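You operate a simulated robot arm through the tools that you are given. There is no shell and no other tool.

The job below is to be done with a simulated two-armed robot. You get a single attempt, and the scene is never put back.

TASK
Hold the orange sensor on the wooden table top steady with one hand and press the button of the orange sensor to switch it on with the other.

The check looks at the end state, three seconds after you hand in, the way a careful person would. Anything else that was tipped, shoved, dropped, spilled or broken makes it a failure.

THE ROBOT
Two 6-joint arms with two-finger parallel grippers on one trunk, on a base that drives. Base frame: it is fixed to the floor where the robot stands at the start and does not move with it; the origin is under the middle of the robot, x ahead of it, y to its left, z up. Units: cm, rad, N and s.
The left shoulder is at the start at [28, 18.5, 85.5], the right one opposite. With the tool pointing down near the work surface each hand reaches from about 52 to 90 cm from the robot's upright axis, wherever it stands, measured 20 degrees to its own side. Places, roughly: button of the orange sensor [-180, -220, 90]; orange sensor [-175, -225, 75]. Payload 1.57 kg a hand.
Tool frame (each hand has its own): the origin (TCP) lies between the finger pads and is the grasp point; the fingertips stand 3 cm ahead of it; z points along the fingers, y is the line along which they close. Largest opening 8 cm; finger width 1.7, thickness 1.2; the body of the gripper, 4 by 8.2 cm, starts 8 cm behind the TCP.
Orientation is told as [roll, pitch, yaw] about the base's x, y, z axes, in that order, counted from this pose: with the fingers straight down and closing along the base's y, the tool's x points along the base's -x, its y along +y and its z along -z.

THE INTERFACE
- The arms move only by the tool apply_moves. It takes "left_increments", "right_increments" or both (then of equal length, played together; a hand with none holds still); each is a list of rows, each a list of 3 entries, a list of its own where there are three numbers: the turn, a rotation vector about the tool's x, y, z in rad, then the shift along the tool's x, y, z in cm, then the opening, from 0 (shut) to 1 (fully open). In form: [[[rx, ry, rz], [dx, dy, dz], claw], ...]. A call has 1 to 20 rows; each row shifts and turns the commanded pose from where the row before left it, along the tool's axes as they then stand. Each row takes 0.2 s and may step no farther than 5 cm and 0.15 rad from the row before; otherwise, or with a gripper value out of range, the whole call is refused. Where a pose cannot be reached the arm comes as near as it can. A force on the tool above 40 N (or 10 N above the force at the start of the call, whichever is more), or a blocked arm, ends the call early, and 0.2 s more pass. Each finger travels about 15.3 cm/s and halts on what it meets, pressing with about 30 N; the grip force reading is that of the motor and also rises with nothing between the fingers. The clock runs only during rows and for 0.2 s after the last one: add rows that do not move to give the fingers time. It gives the time, the measured TCP pose, the force on the tool (base axes), the opening and the grip force at its end, in the units of the frame above (readings bear some noise), with the torque about the TCP (base axes, N m) and any sound that the robot's microphone picked up.
- Cameras (640 x 400 px; columns grow to the right, rows downward): "scene" is now at [24.68, 1.87, 131.67]; the picture's right is [0.21, -0.98, 0.00], its down [-0.54, -0.12, -0.83] and it looks along [0.82, 0.18, -0.55] (base axes); focal length 246 px, centre (320, 200). "left" rides on the left gripper at [7.2, 0.7, -12.2] in its tool frame; the picture's right is [-0.09, 1.00, 0.00], its down [-0.84, -0.08, -0.54] and it looks along [-0.54, -0.05, 0.84] (tool axes); focal length 238 px, centre (320, 200). "right" rides on the right gripper at [7.2, -0.7, -12.2] in its tool frame; the picture's right is [0.09, 1.00, 0.00], its down [-0.84, 0.08, -0.54] and it looks along [-0.54, 0.05, 0.84] (tool axes); focal length 238 px, centre (320, 200). There is no depth. A picture from a camera that has moved, and an enlarged one, comes with that camera's place and axes in the base frame and with its lens.
- camera(camera): a new picture of that camera. The clock stands still meanwhile.
- raise_lower(by): slides the trunk up (or, below 0, down) by that many cm; the arms and the scene camera ride with it, the base frame stays. It gives what a move gives, with no picture.
- base_move(legs): drives the robot by 1 to 6 legs, each [ahead, turn to the left] in cm and rad, along the robot's own axes; the way and the turn of a leg run together, so that a leg with both is an arc; at most 150 cm and 3.142 rad a leg. The arms and the cameras ride along, it lands a little off, and it stops where it bumps. It gives what a move gives.
- pan_tilt(pan, tilt): turns the head with the scene camera to pan (to the left, within 1.501 rad either way) and tilt (down, from -0.506 to 1.204), counted from straight ahead of the robot. It gives what a move gives.
- inspect(camera, box): a new picture of the part [left, top, right, bottom] of that camera's present view, enlarged. The clock stands still meanwhile.
- finish_job(): hands the job in; it is judged then, once.

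Places have to be worked out from the pictures, the camera data and where the tool is seen. Open the grippers and draw the arms clear of the work before you hand the job in, unless the task says otherwise.

The tools are called as a command line: name --argument value ..., lists and objects as JSON in quotes. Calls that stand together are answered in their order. apply_moves: Moves the arms, as the interface text tells. Its arguments: {"type":"object","properties":{"left_increments":{"type":"array"},"right_increments":{"type":"array"}},"required":[]} The other tools are called the same way: raise_lower (by) slides the trunk up or down; base_move (legs) drives the base; pan_tilt (pan, tilt) turns the head that bears the scene camera; camera (camera) takes a picture; inspect (camera, box) takes an enlarged picture of a part of a camera's view; finish_job () hands the job in.

At the start:

```text
time_s: 0.0
left_tool_pos: [53.94, 26.92, 117.18]
left_tool_rot: [-0.001, 0.0, 0.002]
left_contact_force: [-0.1, 0.6, 0.2]
left_ft_torque: [0.02, 0.02, 0.0]
left_width: 8.01
left_grasp_force: 0.1
right_tool_pos: [57.12, -21.37, 111.52]
right_tool_rot: [0.0, -0.001, 0.001]
right_contact_force: [-0.4, 0.0, 0.1]
right_ft_torque: [0.02, 0.02, -0.02]
right_width: 7.99
right_grasp_force: 0.1
trunk travel left (down, up): [-55.0, 44.0]
robot x, y, heading: [-0.25, 0.05, 0.002]
head pan, tilt: [0.213, 0.585]
```

scene: 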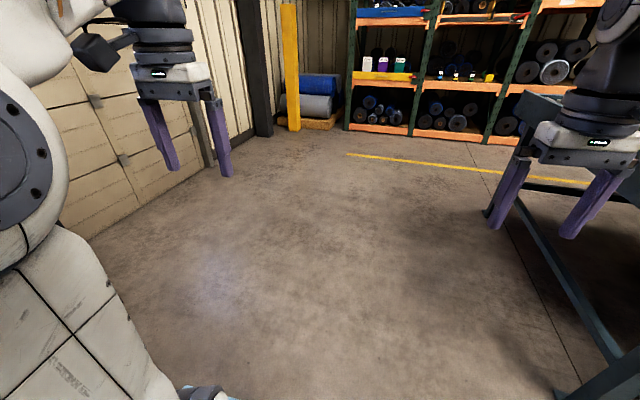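
right: 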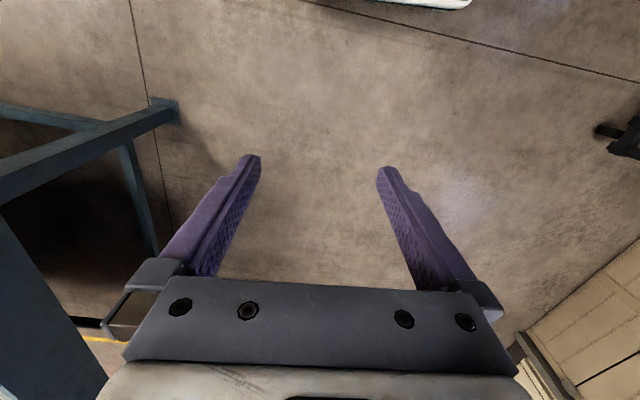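
left: 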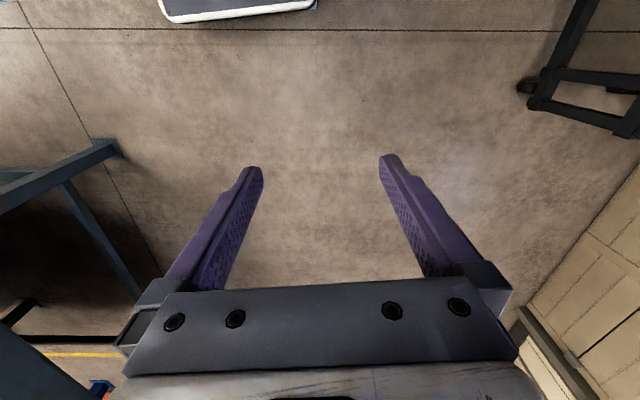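

The picture shows only the floor, shelves and a table edge to the right; the sensor is said to be behind and to the right at about [-175, -225]. I pan the head to the right to see what lies that way.

pan_tilt --pan -1.5 --tilt 0.45

camera --camera "scene"

```text
time_s: 1.7
left_tool_pos: [54.05, 26.82, 117.19]
left_tool_rot: [0.001, 0.0, -0.001]
left_contact_force: [0.9, 0.1, -0.4]
left_ft_torque: [0.01, 0.0, 0.01]
left_width: 8.01
left_grasp_force: 0.1
right_tool_pos: [56.92, -21.48, 111.53]
right_tool_rot: [-0.001, 0.0, -0.001]
right_contact_force: [-1.1, -0.3, 0.3]
right_ft_torque: [0.0, 0.01, 0.0]
right_width: 8.01
right_grasp_force: 0.0
trunk travel left (down, up): [-55.0, 44.0]
robot x, y, heading: [0.15, 0.05, -0.004]
head pan, tilt: [-1.499, 0.45]
```

```text
taken
camera scene: at [16.65, -9.17, 132.88], right [-1.0, -0.07, 0.0], down [-0.03, 0.43, -0.9], along [0.06, -0.9, -0.44], focal length 246 px, centre (320, 200)
```

scene: 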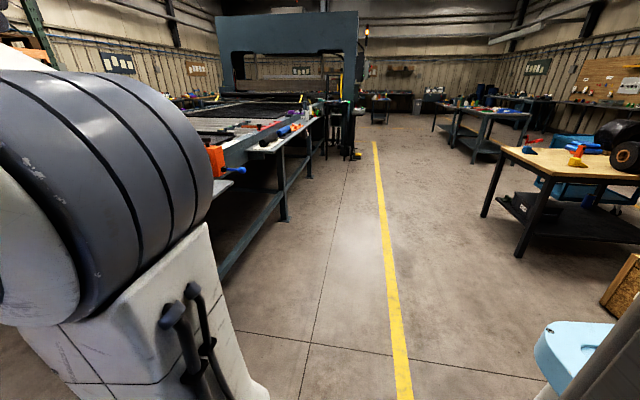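

There is a wooden-topped table at the right edge of the view, and the told place projects to about (565, 159), which is on that table. I enlarge that part.

inspect --camera "scene" --box '[480, 100, 640, 200]'

inspect --camera "scene" --box '[320, 100, 640, 300]'

```text
4.00 times, centred on (560, 150) of scene
camera zoom: at [16.65, -9.17, 132.88], right [-1.0, -0.07, 0.0], down [-0.03, 0.43, -0.9], along [0.06, -0.9, -0.44], focal length 983 px, centre (-640, 400)
```

zoom: 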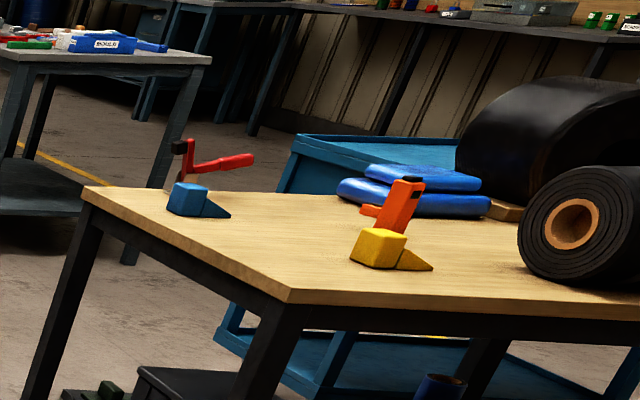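

```text
2.00 times, centred on (480, 200) of scene
camera zoom: at [16.65, -9.17, 132.88], right [-1.0, -0.07, 0.0], down [-0.03, 0.43, -0.9], along [0.06, -0.9, -0.44], focal length 491 px, centre (0, 200)
```

zoom: 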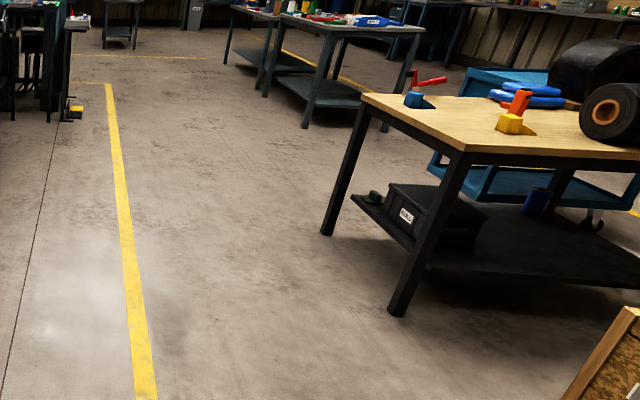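

The orange sensor stands behind a yellow block on the wooden table, with a blue block, a red-handled tool, blue pads and a black roll also on the top. Before driving I look down at the floor around the robot's right and rear side to find a clear way.

pan_tilt --pan -1.5 --tilt 1.1

camera --camera "scene"

pan_tilt --pan -0.7 --tilt 0.9

camera --camera "scene"

pan_tilt --pan 1.2 --tilt 0.8

camera --camera "scene"

```text
time_s: 2.8
left_tool_pos: [53.93, 26.92, 117.09]
left_tool_rot: [-0.002, 0.0, 0.0]
left_contact_force: [0.2, -0.3, -0.1]
left_ft_torque: [0.0, -0.02, 0.01]
left_width: 7.99
left_grasp_force: 0.1
right_tool_pos: [57.07, -21.43, 111.52]
right_tool_rot: [0.0, 0.0, 0.0]
right_contact_force: [-0.8, -1.2, 0.1]
right_ft_torque: [0.03, -0.02, -0.03]
right_width: 7.98
right_grasp_force: 0.2
trunk travel left (down, up): [-55.0, 44.0]
robot x, y, heading: [-0.22, 0.28, -0.0]
head pan, tilt: [-1.499, 1.1]
```

```text
taken
camera scene: at [16.44, -6.3, 127.67], right [-1.0, -0.07, 0.0], down [-0.06, 0.89, -0.45], along [0.03, -0.45, -0.89], focal length 246 px, centre (320, 200)
```

scene: 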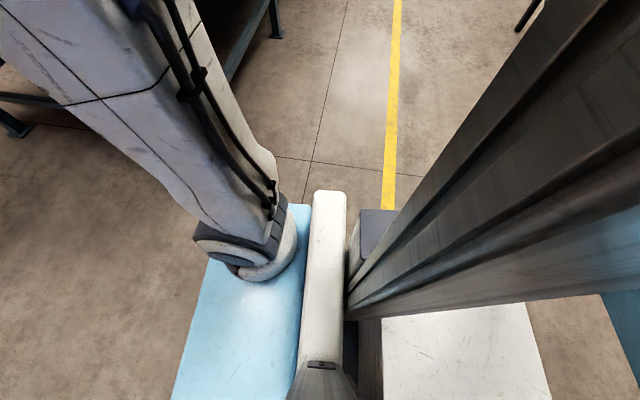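

```text
time_s: 3.9
left_tool_pos: [54.01, 26.89, 117.12]
left_tool_rot: [0.0, -0.001, 0.001]
left_contact_force: [-0.4, 0.0, -0.2]
left_ft_torque: [-0.02, -0.02, 0.0]
left_width: 8.0
left_grasp_force: 0.1
right_tool_pos: [57.01, -21.48, 111.49]
right_tool_rot: [0.002, 0.0, 0.0]
right_contact_force: [0.2, -1.0, -0.1]
right_ft_torque: [0.01, 0.02, -0.03]
right_width: 8.0
right_grasp_force: 0.0
trunk travel left (down, up): [-55.0, 44.0]
robot x, y, heading: [-0.02, -0.01, 0.002]
head pan, tilt: [-0.7, 0.901]
```

```text
taken
camera scene: at [21.76, -4.87, 129.05], right [-0.64, -0.76, 0.0], down [-0.6, 0.51, -0.62], along [0.47, -0.4, -0.78], focal length 246 px, centre (320, 200)
```

scene: 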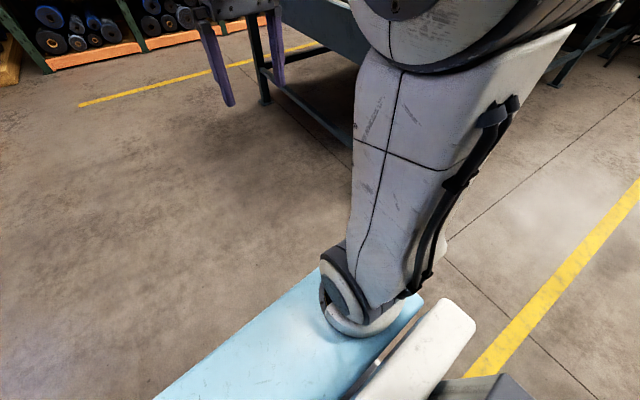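

```text
time_s: 5.8
left_tool_pos: [53.86, 26.98, 117.15]
left_tool_rot: [0.0, -0.001, -0.001]
left_contact_force: [0.2, 0.4, -0.5]
left_ft_torque: [-0.01, -0.01, 0.0]
left_width: 7.98
left_grasp_force: 0.1
right_tool_pos: [56.92, -21.4, 111.37]
right_tool_rot: [-0.001, 0.0, 0.001]
right_contact_force: [-0.6, 0.8, -0.7]
right_ft_torque: [0.0, 0.01, 0.0]
right_width: 7.98
right_grasp_force: 0.0
trunk travel left (down, up): [-55.0, 44.0]
robot x, y, heading: [-0.25, -0.19, -0.001]
head pan, tilt: [1.201, 0.799]
```

```text
taken
camera scene: at [18.91, 7.52, 129.84], right [0.93, -0.36, 0.0], down [-0.26, -0.67, -0.7], along [0.25, 0.65, -0.72], focal length 246 px, centre (320, 200)
```

scene: 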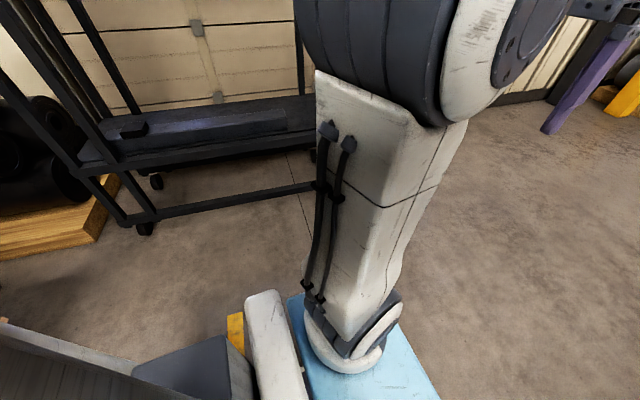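

The robot's own platform is the light-blue part; the right side is open floor with the yellow line, and the bench stands about 80 cm ahead and to the right. I turn right on the spot by a quarter turn, then check the way ahead.

base_move --legs '[[0, -1.571]]'

pan_tilt --pan 0.0 --tilt 0.5

camera --camera "scene"

pan_tilt --pan -0.8 --tilt 0.5

camera --camera "scene"

```text
time_s: 9.9
left_tool_pos: [28.61, -53.18, 117.27]
left_tool_rot: [0.001, 0.001, -1.538]
left_contact_force: [0.2, -0.2, 0.3]
left_ft_torque: [0.0, 0.0, -0.01]
left_width: 7.99
left_grasp_force: 0.1
right_tool_pos: [-19.52, -57.63, 111.41]
right_tool_rot: [0.001, 0.002, -1.539]
right_contact_force: [-0.1, 0.9, -0.4]
right_ft_torque: [0.0, 0.0, 0.01]
right_width: 8.0
right_grasp_force: 0.0
trunk travel left (down, up): [-55.0, 44.0]
robot x, y, heading: [-0.16, -0.07, -1.538]
head pan, tilt: [1.201, 0.799]
```

```text
time_s: 11.3
left_tool_pos: [28.66, -52.89, 117.17]
left_tool_rot: [0.0, 0.0, -1.536]
left_contact_force: [-0.8, 0.4, 0.0]
left_ft_torque: [0.01, 0.02, 0.0]
left_width: 7.98
left_grasp_force: 0.1
right_tool_pos: [-19.53, -57.7, 111.52]
right_tool_rot: [-0.001, -0.001, -1.538]
right_contact_force: [0.3, -0.1, 0.4]
right_ft_torque: [-0.01, 0.04, -0.01]
right_width: 7.98
right_grasp_force: 0.0
trunk travel left (down, up): [-55.0, 44.0]
robot x, y, heading: [0.19, 0.42, -1.541]
head pan, tilt: [0.0, 0.499]
```

```text
taken
camera scene: at [0.81, -25.09, 132.43], right [-1.0, -0.03, 0.0], down [-0.02, 0.48, -0.88], along [0.03, -0.88, -0.48], focal length 246 px, centre (320, 200)
```

scene: 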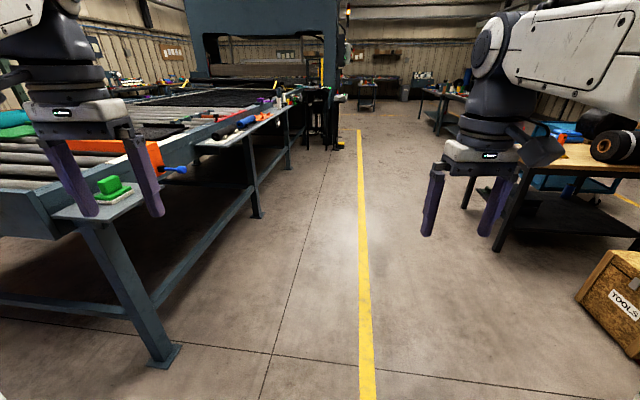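

```text
time_s: 12.4
left_tool_pos: [28.62, -53.01, 117.03]
left_tool_rot: [0.001, 0.0, -1.537]
left_contact_force: [-0.4, 0.0, -0.1]
left_ft_torque: [0.0, -0.01, 0.02]
left_width: 8.0
left_grasp_force: 0.0
right_tool_pos: [-19.47, -57.68, 111.55]
right_tool_rot: [0.0, -0.002, -1.538]
right_contact_force: [0.0, -0.3, 0.3]
right_ft_torque: [-0.04, 0.04, 0.0]
right_width: 8.01
right_grasp_force: 0.1
trunk travel left (down, up): [-55.0, 44.0]
robot x, y, heading: [0.08, -0.08, -1.537]
head pan, tilt: [-0.799, 0.499]
```

```text
taken
camera scene: at [-5.8, -22.56, 132.44], right [-0.72, 0.69, 0.0], down [0.33, 0.35, -0.88], along [-0.61, -0.63, -0.48], focal length 246 px, centre (320, 200)
```

scene: 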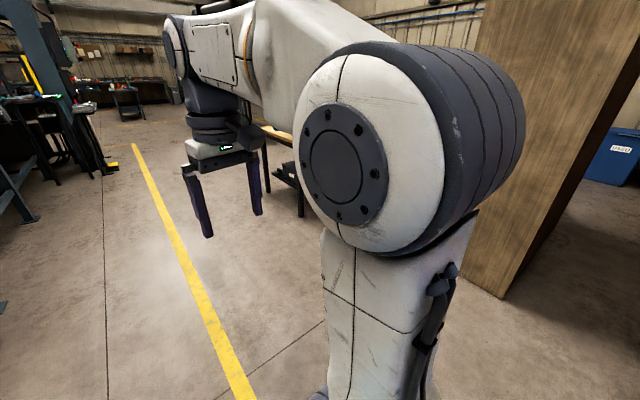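

The way along the yellow line is clear: the bench front is at x of about 70-85 and the wooden table's near edge at about x = -140. I drive about 215 cm along -y, then turn right to face the wooden table.

base_move --legs '[[0, -0.035], [110, 0], [105, 0], [0, -1.571]]'

pan_tilt --pan 0.0 --tilt 0.45

camera --camera "scene"

```text
time_s: 27.4
left_tool_pos: [-51.35, -243.7, 117.09]
left_tool_rot: [-0.001, 0.0, -3.141]
left_contact_force: [1.0, -0.7, -0.5]
left_ft_torque: [0.0, 0.01, 0.0]
left_width: 8.01
left_grasp_force: 0.0
right_tool_pos: [-54.4, -195.46, 111.59]
right_tool_rot: [-0.001, 0.0, -3.141]
right_contact_force: [-0.5, 0.1, 0.4]
right_ft_torque: [0.0, -0.03, 0.01]
right_width: 8.01
right_grasp_force: 0.1
trunk travel left (down, up): [-55.0, 44.0]
robot x, y, heading: [2.5, -216.57, -3.137]
head pan, tilt: [-0.799, 0.499]
```

```text
time_s: 28.6
left_tool_pos: [-51.32, -243.78, 117.13]
left_tool_rot: [0.001, -0.001, -3.142]
left_contact_force: [0.7, 0.0, -0.5]
left_ft_torque: [-0.04, 0.01, -0.03]
left_width: 8.01
left_grasp_force: 0.1
right_tool_pos: [-54.36, -195.4, 111.5]
right_tool_rot: [-0.001, 0.0, -3.141]
right_contact_force: [-0.1, 0.5, -0.6]
right_ft_torque: [0.04, 0.0, 0.0]
right_width: 8.0
right_grasp_force: 0.1
trunk travel left (down, up): [-55.0, 44.0]
robot x, y, heading: [2.5, -216.86, -3.144]
head pan, tilt: [0.0, 0.45]
```

```text
taken
camera scene: at [-22.62, -216.74, 132.88], right [0.0, 1.0, 0.0], down [0.44, 0.0, -0.9], along [-0.9, 0.0, -0.44], focal length 246 px, centre (320, 200)
```

scene: 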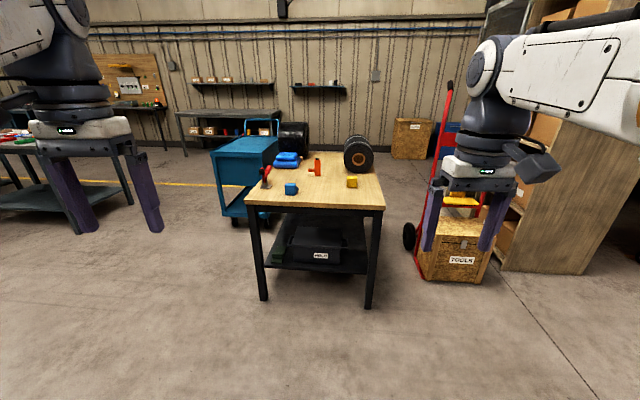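

inspect --camera "scene" --box '[232, 125, 400, 230]'

```text
3.81 times, centred on (316, 178) of scene
camera zoom: at [-22.62, -216.74, 132.88], right [0.0, 1.0, 0.0], down [0.44, 0.0, -0.9], along [-0.9, 0.0, -0.44], focal length 936 px, centre (335, 286)
```

zoom: 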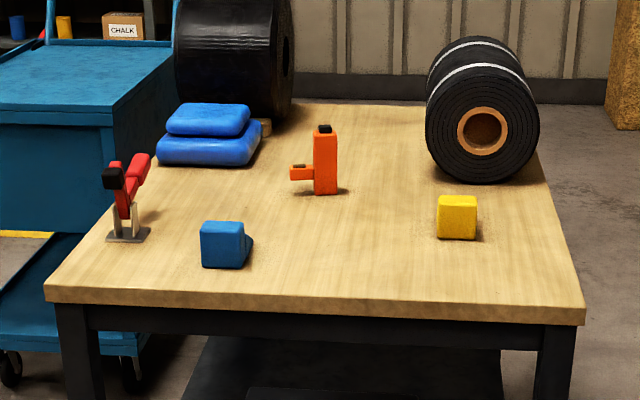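

Seen from here, I judge the sensor base to be at about (-185, -219) on a table top at z of about 73. It is some 13 cm tall with a black button on top and a small stub to its left; the table's near edge is at about x = -142. I drive ahead 80 cm, keeping well short of the table, and look again.

base_move --legs '[[80, 0]]'

pan_tilt --pan 0.0 --tilt 0.6

camera --camera "scene"

camera --camera "left"

camera --camera "right"

```text
time_s: 32.8
left_tool_pos: [-130.26, -244.03, 117.2]
left_tool_rot: [-0.001, -0.003, -3.138]
left_contact_force: [0.3, 0.0, -0.3]
left_ft_torque: [0.04, 0.01, -0.02]
left_width: 8.0
left_grasp_force: 0.1
right_tool_pos: [-133.56, -195.67, 111.49]
right_tool_rot: [-0.002, 0.001, -3.136]
right_contact_force: [0.0, -0.9, -0.2]
right_ft_torque: [0.03, 0.01, 0.0]
right_width: 8.03
right_grasp_force: 0.0
trunk travel left (down, up): [-55.0, 44.0]
robot x, y, heading: [-76.46, -217.06, -3.136]
head pan, tilt: [0.0, 0.45]
```

```text
time_s: 33.5
left_tool_pos: [-130.19, -243.86, 117.26]
left_tool_rot: [0.0, 0.001, -3.137]
left_contact_force: [-0.6, -0.8, 0.4]
left_ft_torque: [-0.01, 0.01, -0.01]
left_width: 7.99
left_grasp_force: 0.1
right_tool_pos: [-133.52, -195.71, 111.39]
right_tool_rot: [0.0, 0.0, -3.138]
right_contact_force: [0.0, 0.9, -0.1]
right_ft_torque: [0.04, 0.02, 0.0]
right_width: 8.0
right_grasp_force: 0.1
trunk travel left (down, up): [-55.0, 44.0]
robot x, y, heading: [-76.25, -216.59, -3.137]
head pan, tilt: [0.0, 0.6]
```

```text
taken
camera scene: at [-101.27, -216.96, 131.53], right [0.0, 1.0, 0.0], down [0.56, 0.0, -0.83], along [-0.83, 0.0, -0.56], focal length 246 px, centre (320, 200)
```

scene: 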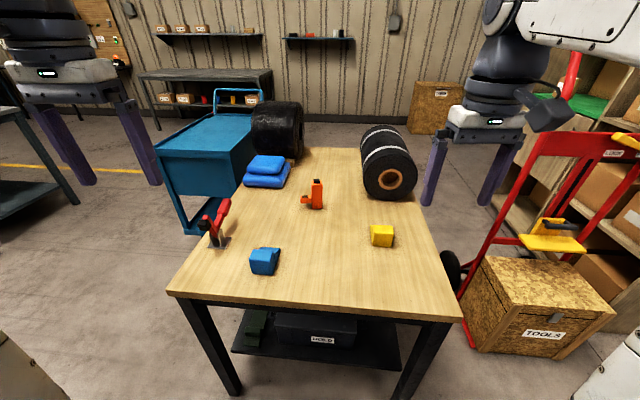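

```text
taken
camera left: at [-122.98, -244.59, 129.35], right [-0.09, -1.0, 0.0], down [-0.84, 0.07, 0.54], along [-0.54, 0.05, -0.84], focal length 238 px, centre (320, 200)
```

left: 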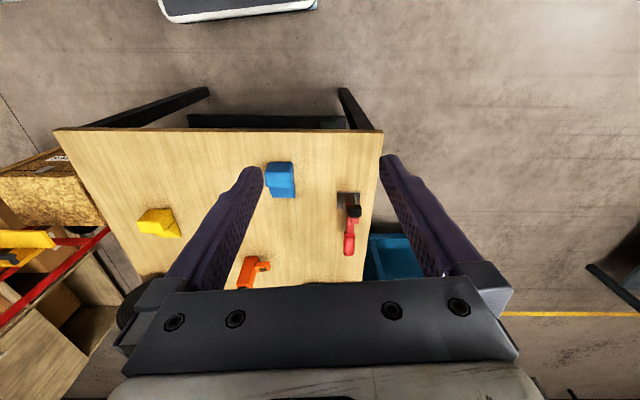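

```text
taken
camera right: at [-126.26, -195.02, 123.73], right [0.1, -1.0, 0.0], down [-0.84, -0.08, 0.54], along [-0.54, -0.05, -0.84], focal length 238 px, centre (320, 200)
```

right: 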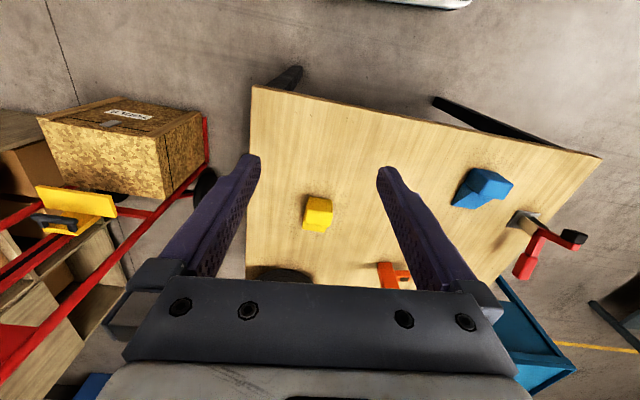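

The whole table is in view now. I enlarge the sensor to work out its shape and position.

inspect --camera "scene" --box '[280, 165, 344, 225]'

inspect --camera "left" --box '[220, 240, 290, 290]'

inspect --camera "scene" --box '[180, 140, 440, 300]'

```text
6.67 times, centred on (312, 195) of scene
camera zoom: at [-101.27, -216.96, 131.53], right [0.0, 1.0, 0.0], down [0.56, 0.0, -0.83], along [-0.83, 0.0, -0.56], focal length 1638 px, centre (373, 233)
```

zoom: 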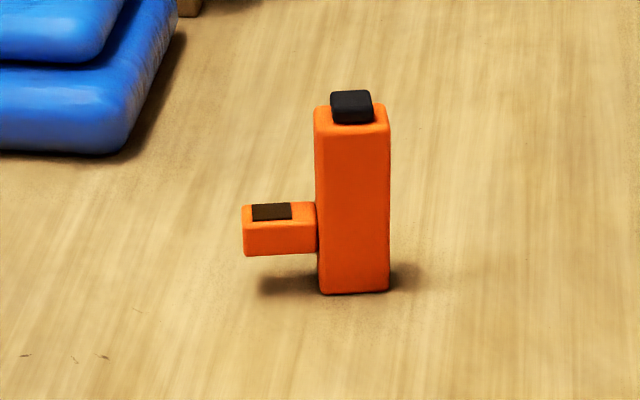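

```text
8.00 times, centred on (255, 265) of left
camera zoom: at [-122.98, -244.59, 129.35], right [-0.09, -1.0, 0.0], down [-0.84, 0.07, 0.54], along [-0.54, 0.05, -0.84], focal length 1907 px, centre (840, -320)
```

zoom: 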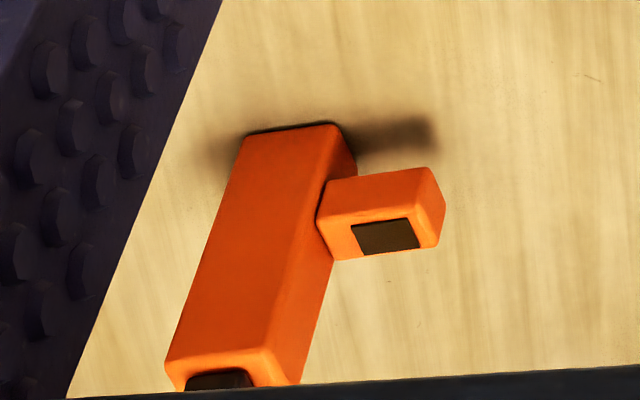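

```text
2.46 times, centred on (310, 220) of scene
camera zoom: at [-101.27, -216.96, 131.53], right [0.0, 1.0, 0.0], down [0.56, 0.0, -0.83], along [-0.83, 0.0, -0.56], focal length 605 px, centre (345, 151)
```

zoom: 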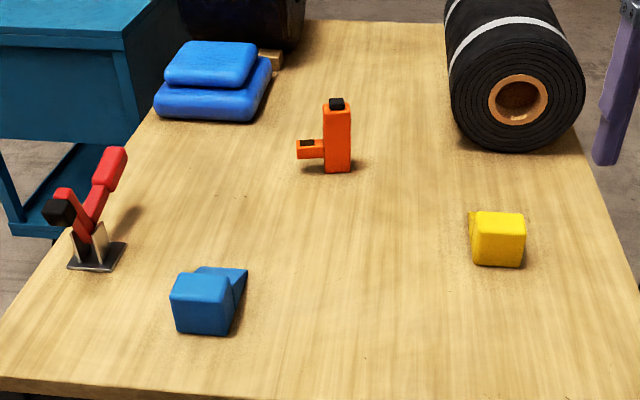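

From the scene view and the left-hand view together I get a table top at z of about 76.5. The sensor body is about 4 cm wide, centred near (-177, -218) with its top at about 87.5; the black button on top reaches about 88.6, and the stub is at z 78.5-81 on the -y side. The table's near edge is at about x = -137, so I drive ahead 12 cm and check clearance by looking down.

base_move --legs '[[12, 0]]'

pan_tilt --pan 0.0 --tilt 1.1

camera --camera "scene"

```text
time_s: 34.7
left_tool_pos: [-142.08, -244.16, 117.2]
left_tool_rot: [0.001, 0.001, -3.137]
left_contact_force: [0.2, 0.1, 0.1]
left_ft_torque: [-0.01, 0.06, 0.01]
left_width: 7.99
left_grasp_force: 0.1
right_tool_pos: [-145.51, -195.91, 111.5]
right_tool_rot: [0.001, 0.0, -3.136]
right_contact_force: [-0.2, -0.1, 0.4]
right_ft_torque: [0.04, 0.01, 0.01]
right_width: 7.99
right_grasp_force: 0.1
trunk travel left (down, up): [-55.0, 44.0]
robot x, y, heading: [-88.32, -216.94, -3.138]
head pan, tilt: [0.0, 0.6]
```

```text
time_s: 35.6
left_tool_pos: [-142.13, -244.05, 117.08]
left_tool_rot: [-0.001, 0.002, -3.137]
left_contact_force: [0.0, 0.6, -0.8]
left_ft_torque: [-0.02, -0.01, -0.02]
left_width: 7.99
left_grasp_force: 0.1
right_tool_pos: [-145.59, -195.82, 111.51]
right_tool_rot: [-0.001, 0.0, -3.135]
right_contact_force: [-0.3, 0.1, 0.6]
right_ft_torque: [0.03, 0.0, -0.02]
right_width: 8.0
right_grasp_force: 0.0
trunk travel left (down, up): [-55.0, 44.0]
robot x, y, heading: [-88.53, -216.83, -3.13]
head pan, tilt: [0.0, 1.1]
```

```text
taken
camera scene: at [-110.77, -217.04, 127.67], right [-0.01, 1.0, 0.0], down [0.89, 0.0, -0.45], along [-0.45, 0.0, -0.89], focal length 246 px, centre (320, 200)
```

scene: 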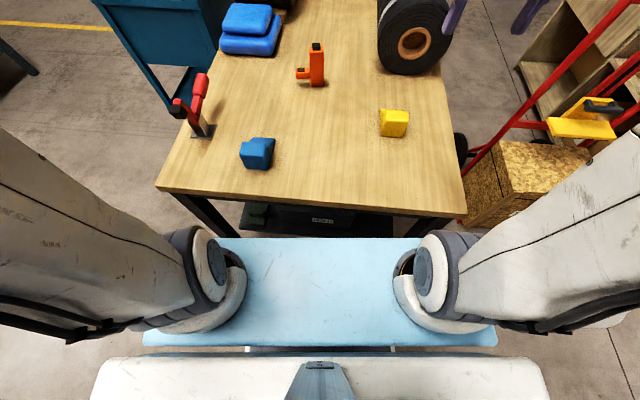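

The platform front is about 5 cm short of the table's right corner, so I stay here. The button is about 89 cm from the axis, near the limit of reach. I close the right fingers and move that hand forward at a safe height (fingertips at z of about 108, above everything) to find what it can reach.

apply_moves --right_increments '[[[0, 0, 0], [-4, 0, 0], 0.6], [[0, 0, 0], [-4, 1, 0], 0.3], [[0, 0, 0], [-4, 2, 0], 0.0], [[0, 0, 0], [-4, 2, 0], 0.0], [[0, 0, 0], [-4, 2, 0], 0.0], [[0, 0, 0], [-4, 2, 0], 0.0], [[0, 0, 0], [0, 0, 0], 0.0]]'

camera --camera "right"

```text
time_s: 37.2
left_tool_pos: [-142.08, -244.07, 117.12]
left_tool_rot: [-0.001, 0.0, -3.135]
left_contact_force: [0.0, 0.2, -0.1]
left_ft_torque: [-0.01, -0.01, 0.01]
left_width: 8.0
left_grasp_force: 0.0
right_tool_pos: [-166.33, -204.58, 109.57]
right_tool_rot: [-0.001, 0.0, -3.137]
right_contact_force: [-0.2, -0.3, 0.2]
right_ft_torque: [0.0, -0.01, -0.01]
right_width: 0.02
right_grasp_force: 21.5
right hand out of reach, approached as far as the arm can: row 5, 6
trunk travel left (down, up): [-55.0, 44.0]
robot x, y, heading: [-88.34, -216.95, -3.135]
head pan, tilt: [0.0, 1.1]
```

```text
taken
camera right: at [-159.17, -203.96, 121.81], right [0.1, -1.0, 0.0], down [-0.84, -0.08, 0.54], along [-0.54, -0.05, -0.84], focal length 238 px, centre (320, 200)
```

right: 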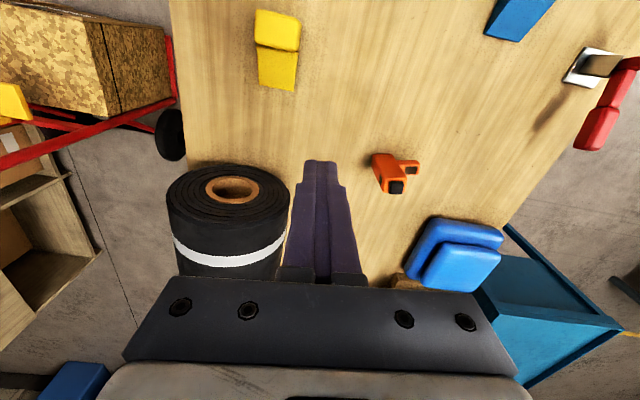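

At z 110 the right arm stops at 50 cm from its shoulder because the wrist is far above the shoulder. Raising the trunk should level the shoulder with the wrist and extend the reach, so I raise it by 22 cm.

raise_lower --by 22

apply_moves --right_increments '[[[0, 0, 0], [0, 0, 4], 0.0], [[0, 0, 0], [0, 0, 4], 0.0], [[0, 0, 0], [0, 0, 4], 0.0], [[0, 0, 0], [0, 0, 4], 0.0], [[0, 0, 0], [0, 0, 4], 0.0], [[0, 0, 0], [-4, 2, 0], 0.0], [[0, 0, 0], [-4, 2, 0], 0.0], [[0, 0, 0], [-4, 2, 0], 0.0], [[0, 0, 0], [0, 0, 0], 0.0]]'

```text
time_s: 39.6
left_tool_pos: [-142.26, -244.12, 139.27]
left_tool_rot: [-0.001, 0.0, -3.136]
left_contact_force: [-0.7, 0.2, -0.1]
left_ft_torque: [0.0, 0.03, 0.0]
left_width: 7.98
left_grasp_force: 0.0
right_tool_pos: [-166.31, -204.6, 131.58]
right_tool_rot: [0.0, 0.001, -3.138]
right_contact_force: [-0.3, -0.3, -0.1]
right_ft_torque: [0.01, 0.0, -0.01]
right_width: 0.0
right_grasp_force: 21.8
trunk travel left (down, up): [-77.0, 22.0]
robot x, y, heading: [-88.23, -217.04, -3.138]
head pan, tilt: [0.0, 1.1]
```

```text
time_s: 41.6
left_tool_pos: [-142.2, -244.03, 139.17]
left_tool_rot: [-0.001, 0.0, -3.136]
left_contact_force: [1.0, 0.0, 0.8]
left_ft_torque: [0.0, 0.03, 0.0]
left_width: 7.99
left_grasp_force: 0.1
right_tool_pos: [-175.53, -210.03, 110.72]
right_tool_rot: [0.0, 0.0, -3.137]
right_contact_force: [-0.2, -1.1, 0.3]
right_ft_torque: [-0.01, 0.0, 0.03]
right_width: 0.01
right_grasp_force: 21.3
right hand out of reach, approached as far as the arm can: row 8
trunk travel left (down, up): [-77.0, 22.0]
robot x, y, heading: [-88.29, -216.93, -3.136]
head pan, tilt: [0.0, 1.1]
```

With the trunk up, the right hand now reaches (-175.5, -210), only a few cm short. Before I advance any farther, I check in the left hand's picture how far the base front is from the table and its lower shelf.

camera --camera "left"

camera --camera "scene"

camera --camera "right"

```text
taken
camera left: at [-134.89, -244.73, 151.38], right [-0.09, -1.0, 0.0], down [-0.84, 0.07, 0.54], along [-0.54, 0.05, -0.84], focal length 238 px, centre (320, 200)
```

left: 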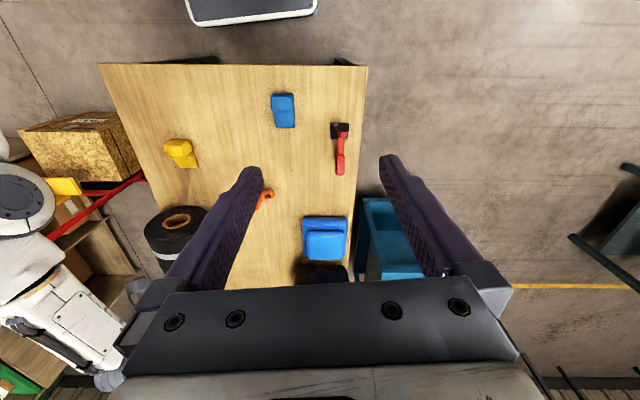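

```text
taken
camera scene: at [-110.7, -217.04, 149.67], right [0.0, 1.0, 0.0], down [0.89, 0.0, -0.45], along [-0.45, 0.0, -0.89], focal length 246 px, centre (320, 200)
```

scene: 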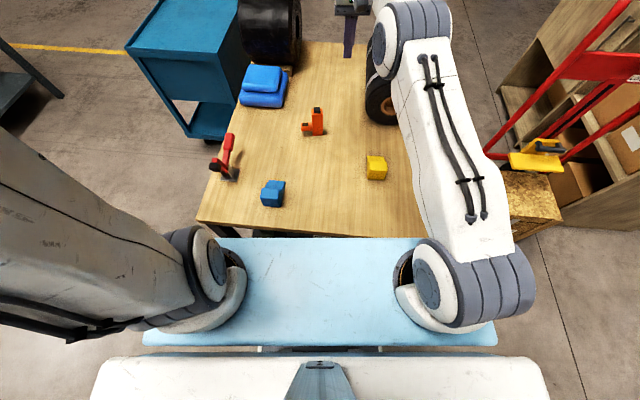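

```text
taken
camera right: at [-168.25, -209.34, 123.0], right [0.1, -1.0, 0.0], down [-0.84, -0.08, 0.54], along [-0.54, -0.05, -0.84], focal length 238 px, centre (320, 200)
```

right: 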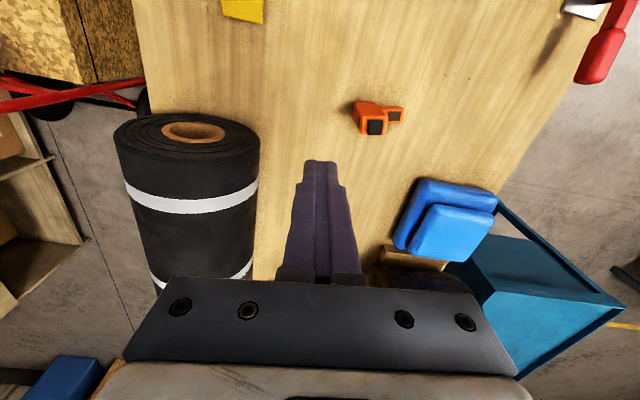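

The base front is at about x = -123 and the table edge on that side at about -134, with the platform now above table height. I advance 5 cm, which leaves about 5 cm of gap.

base_move --legs '[[5, 0]]'

camera --camera "right"

```text
time_s: 42.5
left_tool_pos: [-147.35, -243.95, 139.09]
left_tool_rot: [0.001, 0.0, -3.137]
left_contact_force: [0.3, -0.6, -0.2]
left_ft_torque: [0.01, 0.06, -0.02]
left_width: 8.01
left_grasp_force: 0.0
right_tool_pos: [-180.72, -209.87, 110.73]
right_tool_rot: [0.0, 0.001, -3.137]
right_contact_force: [0.6, 0.5, -0.2]
right_ft_torque: [0.03, 0.01, -0.03]
right_width: 0.01
right_grasp_force: 21.6
trunk travel left (down, up): [-77.0, 22.0]
robot x, y, heading: [-93.63, -216.94, -3.137]
head pan, tilt: [0.0, 1.1]
```

```text
taken
camera right: at [-173.43, -209.24, 122.97], right [0.1, -1.0, 0.0], down [-0.84, -0.08, 0.54], along [-0.54, -0.05, -0.84], focal length 238 px, centre (320, 200)
```

right: 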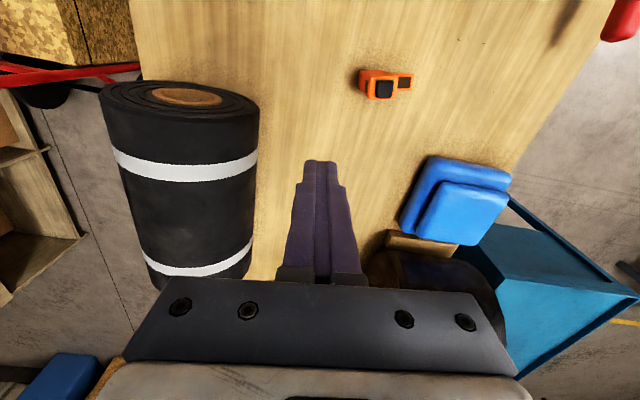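

The button projects to about (-177.3, -218.1), which agrees with my estimate. I enlarge the sensor from above to see its yaw and the button.

inspect --camera "right" --box '[340, 50, 436, 110]'

```text
6.67 times, centred on (388, 80) of right
camera zoom: at [-173.43, -209.24, 122.97], right [0.1, -1.0, 0.0], down [-0.84, -0.08, 0.54], along [-0.54, -0.05, -0.84], focal length 1589 px, centre (-133, 1000)
```

zoom: 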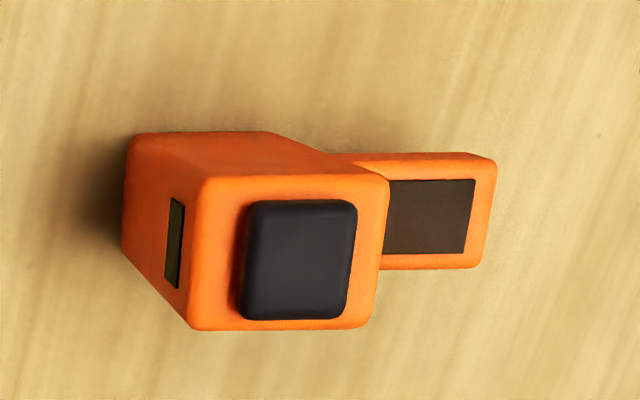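

The sensor's top face is about 3.7 by 2.9 cm, centred at (-177.35, -218.25) and turned about 0.09 rad, so its front faces slightly to the robot's right. The right hand therefore suits holding and the left hand pressing. At a safe height I draw the right hand back over the table, turn it 0.086 rad to match the sensor, and pitch it forward by about 1 rad with the fingers open.

apply_moves --right_increments '[[[0, 0, 0], [4.3, 2.4, 0], 0.0], [[0, 0, 0], [4.3, 2.4, 0], 0.0], [[0, 0, 0], [4.3, 2.4, 0], 0.3], [[0, 0, -0.086], [0, 0, 0], 0.6], [[0, -0.145, 0], [0, 0, 0], 1.0], [[0, -0.145, 0], [0, 0, 0], 1.0], [[0, -0.145, 0], [0, 0, 0], 1.0], [[0, -0.145, 0], [0, 0, 0], 1.0], [[0, -0.145, 0], [0, 0, 0], 1.0], [[0, -0.145, 0], [0, 0, 0], 1.0], [[0, -0.145, 0], [0, 0, 0], 1.0], [[0, 0, 0], [0, 0, 0], 1.0]]'

camera --camera "right"

camera --camera "scene"

```text
time_s: 45.1
left_tool_pos: [-147.44, -244.08, 139.05]
left_tool_rot: [0.001, 0.001, -3.139]
left_contact_force: [-0.4, 0.4, 0.1]
left_ft_torque: [-0.02, -0.03, 0.02]
left_width: 8.01
left_grasp_force: 0.0
right_tool_pos: [-167.87, -217.18, 110.6]
right_tool_rot: [0.0, -1.014, -3.051]
right_contact_force: [-0.5, -0.3, 0.2]
right_ft_torque: [0.03, -0.02, 0.0]
right_width: 8.0
right_grasp_force: 0.0
trunk travel left (down, up): [-77.0, 22.0]
robot x, y, heading: [-93.82, -216.98, -3.138]
head pan, tilt: [0.0, 1.1]
```

```text
taken
camera right: at [-153.64, -215.15, 111.02], right [0.14, -0.99, -0.08], down [0.03, -0.08, 1.0], along [-0.99, -0.14, 0.02], focal length 238 px, centre (320, 200)
```

right: 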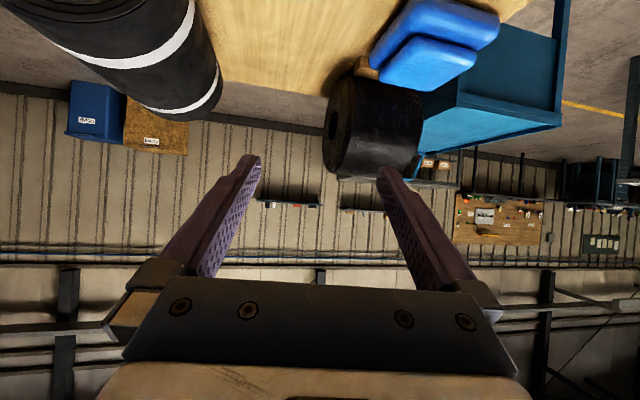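

```text
taken
camera scene: at [-115.94, -217.04, 149.66], right [0.0, 1.0, 0.0], down [0.89, 0.0, -0.45], along [-0.45, 0.0, -0.89], focal length 246 px, centre (320, 200)
```

scene: 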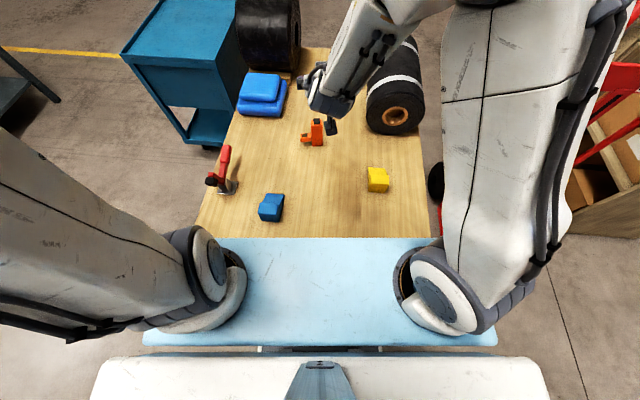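

The right hand is tilted as wanted, and its camera sits level with the TCP. I lower it straight down by 20 cm, staying about 8 cm in front of the sensor.

apply_moves --right_increments '[[[0, 0, 0], [3.396, 0, 2.112], 1.0], [[0, 0, 0], [3.396, 0, 2.112], 1.0], [[0, 0, 0], [3.396, 0, 2.112], 1.0], [[0, 0, 0], [3.396, 0, 2.112], 1.0], [[0, 0, 0], [3.396, 0, 2.112], 1.0], [[0, 0, 0], [0, 0, 0], 1.0]]'

camera --camera "right"

camera --camera "left"

camera --camera "scene"

```text
time_s: 46.5
left_tool_pos: [-147.4, -244.05, 139.19]
left_tool_rot: [0.001, -0.001, -3.138]
left_contact_force: [0.4, -0.1, -0.2]
left_ft_torque: [-0.03, -0.05, 0.01]
left_width: 7.99
left_grasp_force: 0.0
right_tool_pos: [-171.07, -220.78, 94.25]
right_tool_rot: [-0.034, -1.008, -3.03]
right_contact_force: [0.4, 0.3, 0.1]
right_ft_torque: [0.0, 0.01, -0.01]
right_width: 8.02
right_grasp_force: 0.1
right hand out of reach, approached as far as the arm can: row 3, 4, 5
trunk travel left (down, up): [-77.0, 22.0]
robot x, y, heading: [-93.56, -216.68, -3.135]
head pan, tilt: [0.0, 1.1]
```

```text
taken
camera right: at [-156.94, -218.92, 94.64], right [0.13, -0.99, -0.1], down [0.02, -0.09, 1.0], along [-0.99, -0.13, 0.01], focal length 238 px, centre (320, 200)
```

right: 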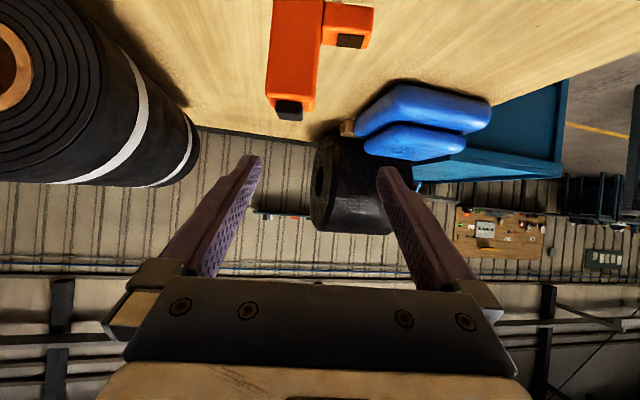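

```text
taken
camera left: at [-140.19, -244.7, 151.34], right [-0.09, -1.0, 0.0], down [-0.84, 0.07, 0.54], along [-0.54, 0.05, -0.84], focal length 238 px, centre (320, 200)
```

left: 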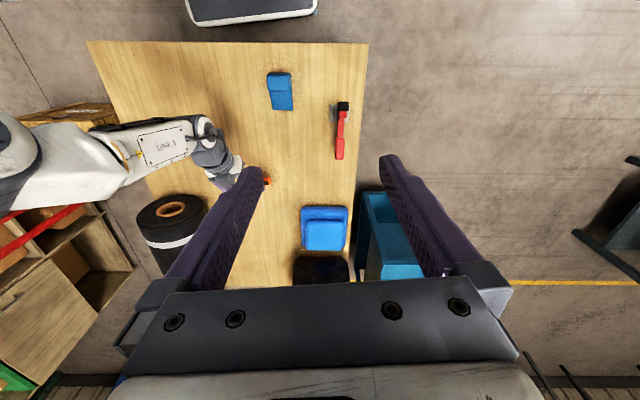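

```text
taken
camera scene: at [-115.96, -217.04, 149.66], right [0.0, 1.0, 0.0], down [0.89, 0.0, -0.45], along [-0.45, 0.0, -0.89], focal length 246 px, centre (320, 200)
```

scene: 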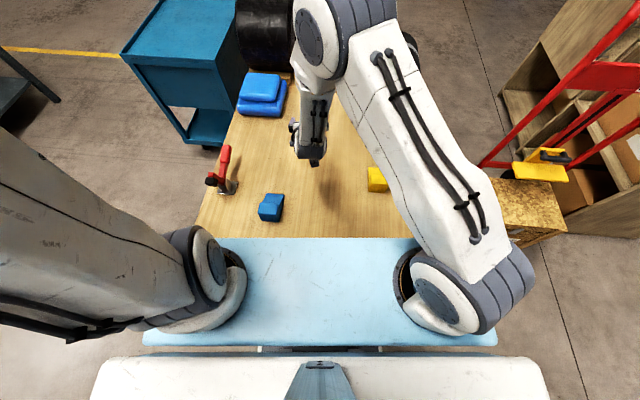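

That tilt can't be reached so low with the shoulder this high, and the arm ended askew at z 94 (touching nothing). From several views I work out that the platform top is at about 85.5 with the trunk at 0, so it clears the table even when lower. I lift the right hand straight up 16 cm, then lower the trunk by 17.

apply_moves --right_increments '[[[0, 0, 0], [-3.396, 0, -2.112], 1.0], [[0, 0, 0], [-3.396, 0, -2.112], 1.0], [[0, 0, 0], [-3.396, 0, -2.112], 1.0], [[0, 0, 0], [-3.396, 0, -2.112], 1.0], [[0, 0, 0], [0, 0, 0], 1.0]]'

```text
time_s: 47.7
left_tool_pos: [-147.38, -244.05, 139.06]
left_tool_rot: [0.0, 0.001, -3.139]
left_contact_force: [0.2, -0.7, -0.6]
left_ft_torque: [0.04, -0.01, 0.0]
left_width: 8.0
left_grasp_force: 0.1
right_tool_pos: [-171.04, -220.53, 110.46]
right_tool_rot: [-0.002, -1.015, -3.053]
right_contact_force: [0.1, -0.6, -0.1]
right_ft_torque: [0.0, 0.01, 0.0]
right_width: 7.99
right_grasp_force: 0.0
trunk travel left (down, up): [-77.0, 22.0]
robot x, y, heading: [-93.61, -216.73, -3.138]
head pan, tilt: [0.0, 1.1]
```

The hand is back at a clean pose at z 110. I shift it 3 cm toward +y and 3.5 cm back, then lower the trunk by 17 cm so that the hand ends at z of about 93 in front of the sensor.

apply_moves --right_increments '[[[0, 0, 0], [1.85, -3.2, -2.97], 1.0], [[0, 0, 0], [0, 0, 0], 1.0]]'

raise_lower --by -17

camera --camera "scene"

camera --camera "right"

```text
time_s: 48.3
left_tool_pos: [-147.29, -244.07, 139.14]
left_tool_rot: [0.0, 0.0, -3.138]
left_contact_force: [0.1, 0.4, 1.1]
left_ft_torque: [0.01, 0.0, -0.01]
left_width: 8.02
left_grasp_force: 0.0
right_tool_pos: [-167.95, -216.99, 110.61]
right_tool_rot: [-0.001, -1.014, -3.052]
right_contact_force: [0.8, 0.0, 0.6]
right_ft_torque: [0.05, -0.01, 0.0]
right_width: 8.0
right_grasp_force: 0.0
trunk travel left (down, up): [-77.0, 22.0]
robot x, y, heading: [-93.73, -216.73, -3.137]
head pan, tilt: [0.0, 1.1]
```

```text
time_s: 50.2
left_tool_pos: [-147.43, -244.13, 122.1]
left_tool_rot: [-0.001, 0.001, -3.139]
left_contact_force: [-1.6, -1.0, -1.0]
left_ft_torque: [-0.01, -0.01, 0.0]
left_width: 8.0
left_grasp_force: 0.1
right_tool_pos: [-167.83, -216.9, 93.57]
right_tool_rot: [0.0, -1.014, -3.051]
right_contact_force: [-0.6, -0.1, 0.3]
right_ft_torque: [0.0, 0.0, -0.04]
right_width: 7.99
right_grasp_force: 0.0
trunk travel left (down, up): [-60.0, 39.0]
robot x, y, heading: [-93.38, -217.12, -3.138]
head pan, tilt: [0.0, 1.1]
```

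```text
taken
camera scene: at [-115.93, -217.03, 132.67], right [0.0, 1.0, 0.0], down [0.89, 0.0, -0.45], along [-0.45, 0.0, -0.89], focal length 246 px, centre (320, 200)
```

scene: 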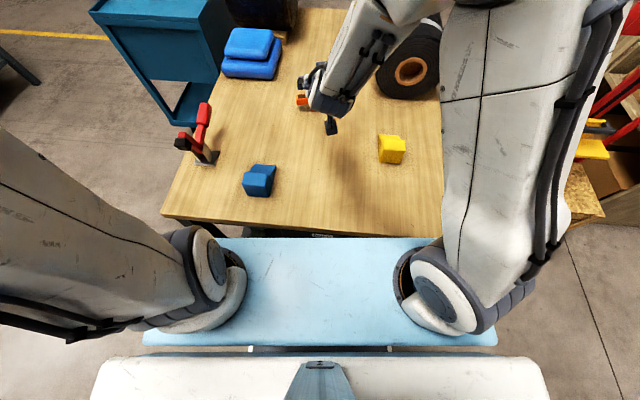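

```text
taken
camera right: at [-153.85, -215.08, 93.92], right [0.14, -0.99, -0.08], down [0.03, -0.08, 1.0], along [-0.99, -0.14, 0.01], focal length 238 px, centre (320, 200)
```

right: 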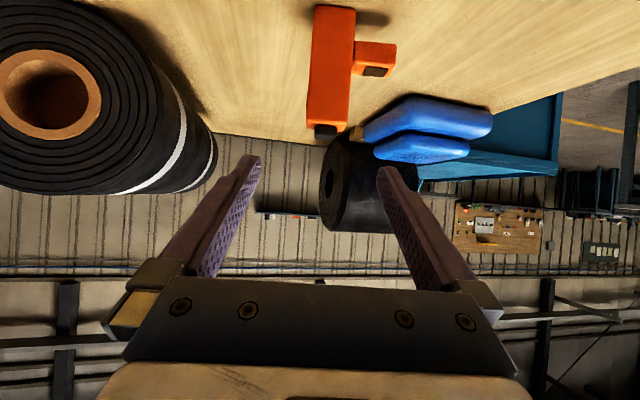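

The right hand is level in front of the sensor at z 93.6, with the sensor nearly centred between the fingers. I enlarge to check the lateral alignment and stub height before going lower.

inspect --camera "right" --box '[240, 0, 420, 190]'

```text
2.11 times, centred on (330, 95) of right
camera zoom: at [-153.85, -215.08, 93.92], right [0.14, -0.99, -0.08], down [0.03, -0.08, 1.0], along [-0.99, -0.14, 0.01], focal length 502 px, centre (299, 421)
```

zoom: 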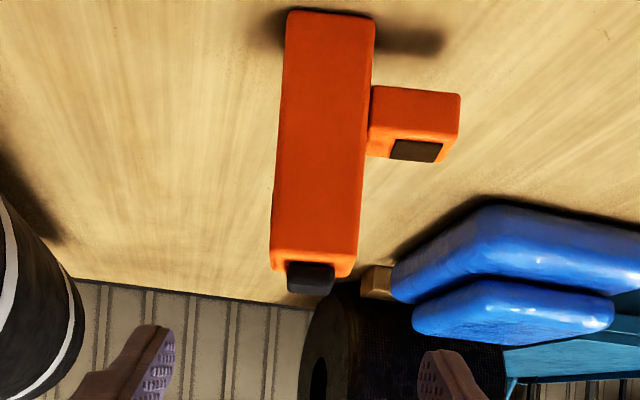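

The sensor's front face centre is at (-175.8, -218.3), its top at 86.8 and the stub top at about 81.5. I lower the right hand to z of about 85.3 with a 0.6 cm lateral correction, still 9 cm in front of the sensor.

apply_moves --right_increments '[[[0, 0, 0], [2.341, 0.21, 1.456], 1.0], [[0, 0, 0], [2.341, 0.21, 1.456], 1.0], [[0, 0, 0], [2.341, 0.21, 1.456], 1.0], [[0, 0, 0], [0, 0, 0], 1.0]]'

camera --camera "right"

camera --camera "left"

```text
time_s: 51.2
left_tool_pos: [-147.45, -244.03, 122.21]
left_tool_rot: [0.001, -0.001, -3.139]
left_contact_force: [-0.3, 1.1, 0.1]
left_ft_torque: [0.02, -0.01, 0.02]
left_width: 8.0
left_grasp_force: 0.0
right_tool_pos: [-168.01, -217.53, 85.28]
right_tool_rot: [0.0, -1.016, -3.048]
right_contact_force: [0.2, -1.1, 0.4]
right_ft_torque: [0.0, -0.01, 0.0]
right_width: 7.99
right_grasp_force: 0.0
trunk travel left (down, up): [-60.0, 39.0]
robot x, y, heading: [-93.94, -216.79, -3.138]
head pan, tilt: [0.0, 1.1]
```

```text
taken
camera right: at [-153.91, -215.7, 85.65], right [0.14, -0.99, -0.08], down [0.03, -0.08, 1.0], along [-0.99, -0.14, 0.02], focal length 238 px, centre (320, 200)
```

right: 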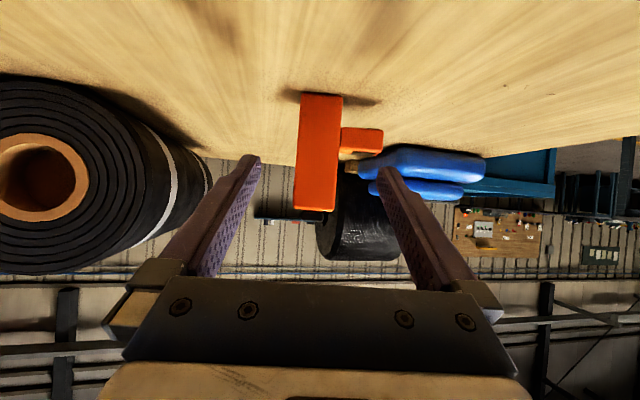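

```text
taken
camera left: at [-140.17, -244.69, 134.34], right [-0.09, -1.0, 0.0], down [-0.84, 0.07, 0.54], along [-0.54, 0.05, -0.84], focal length 238 px, centre (320, 200)
```

left: 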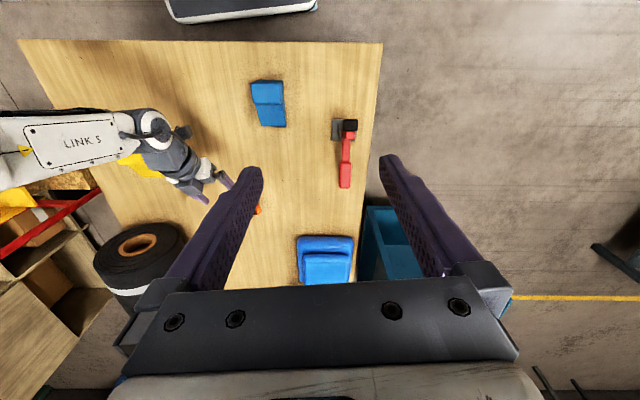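

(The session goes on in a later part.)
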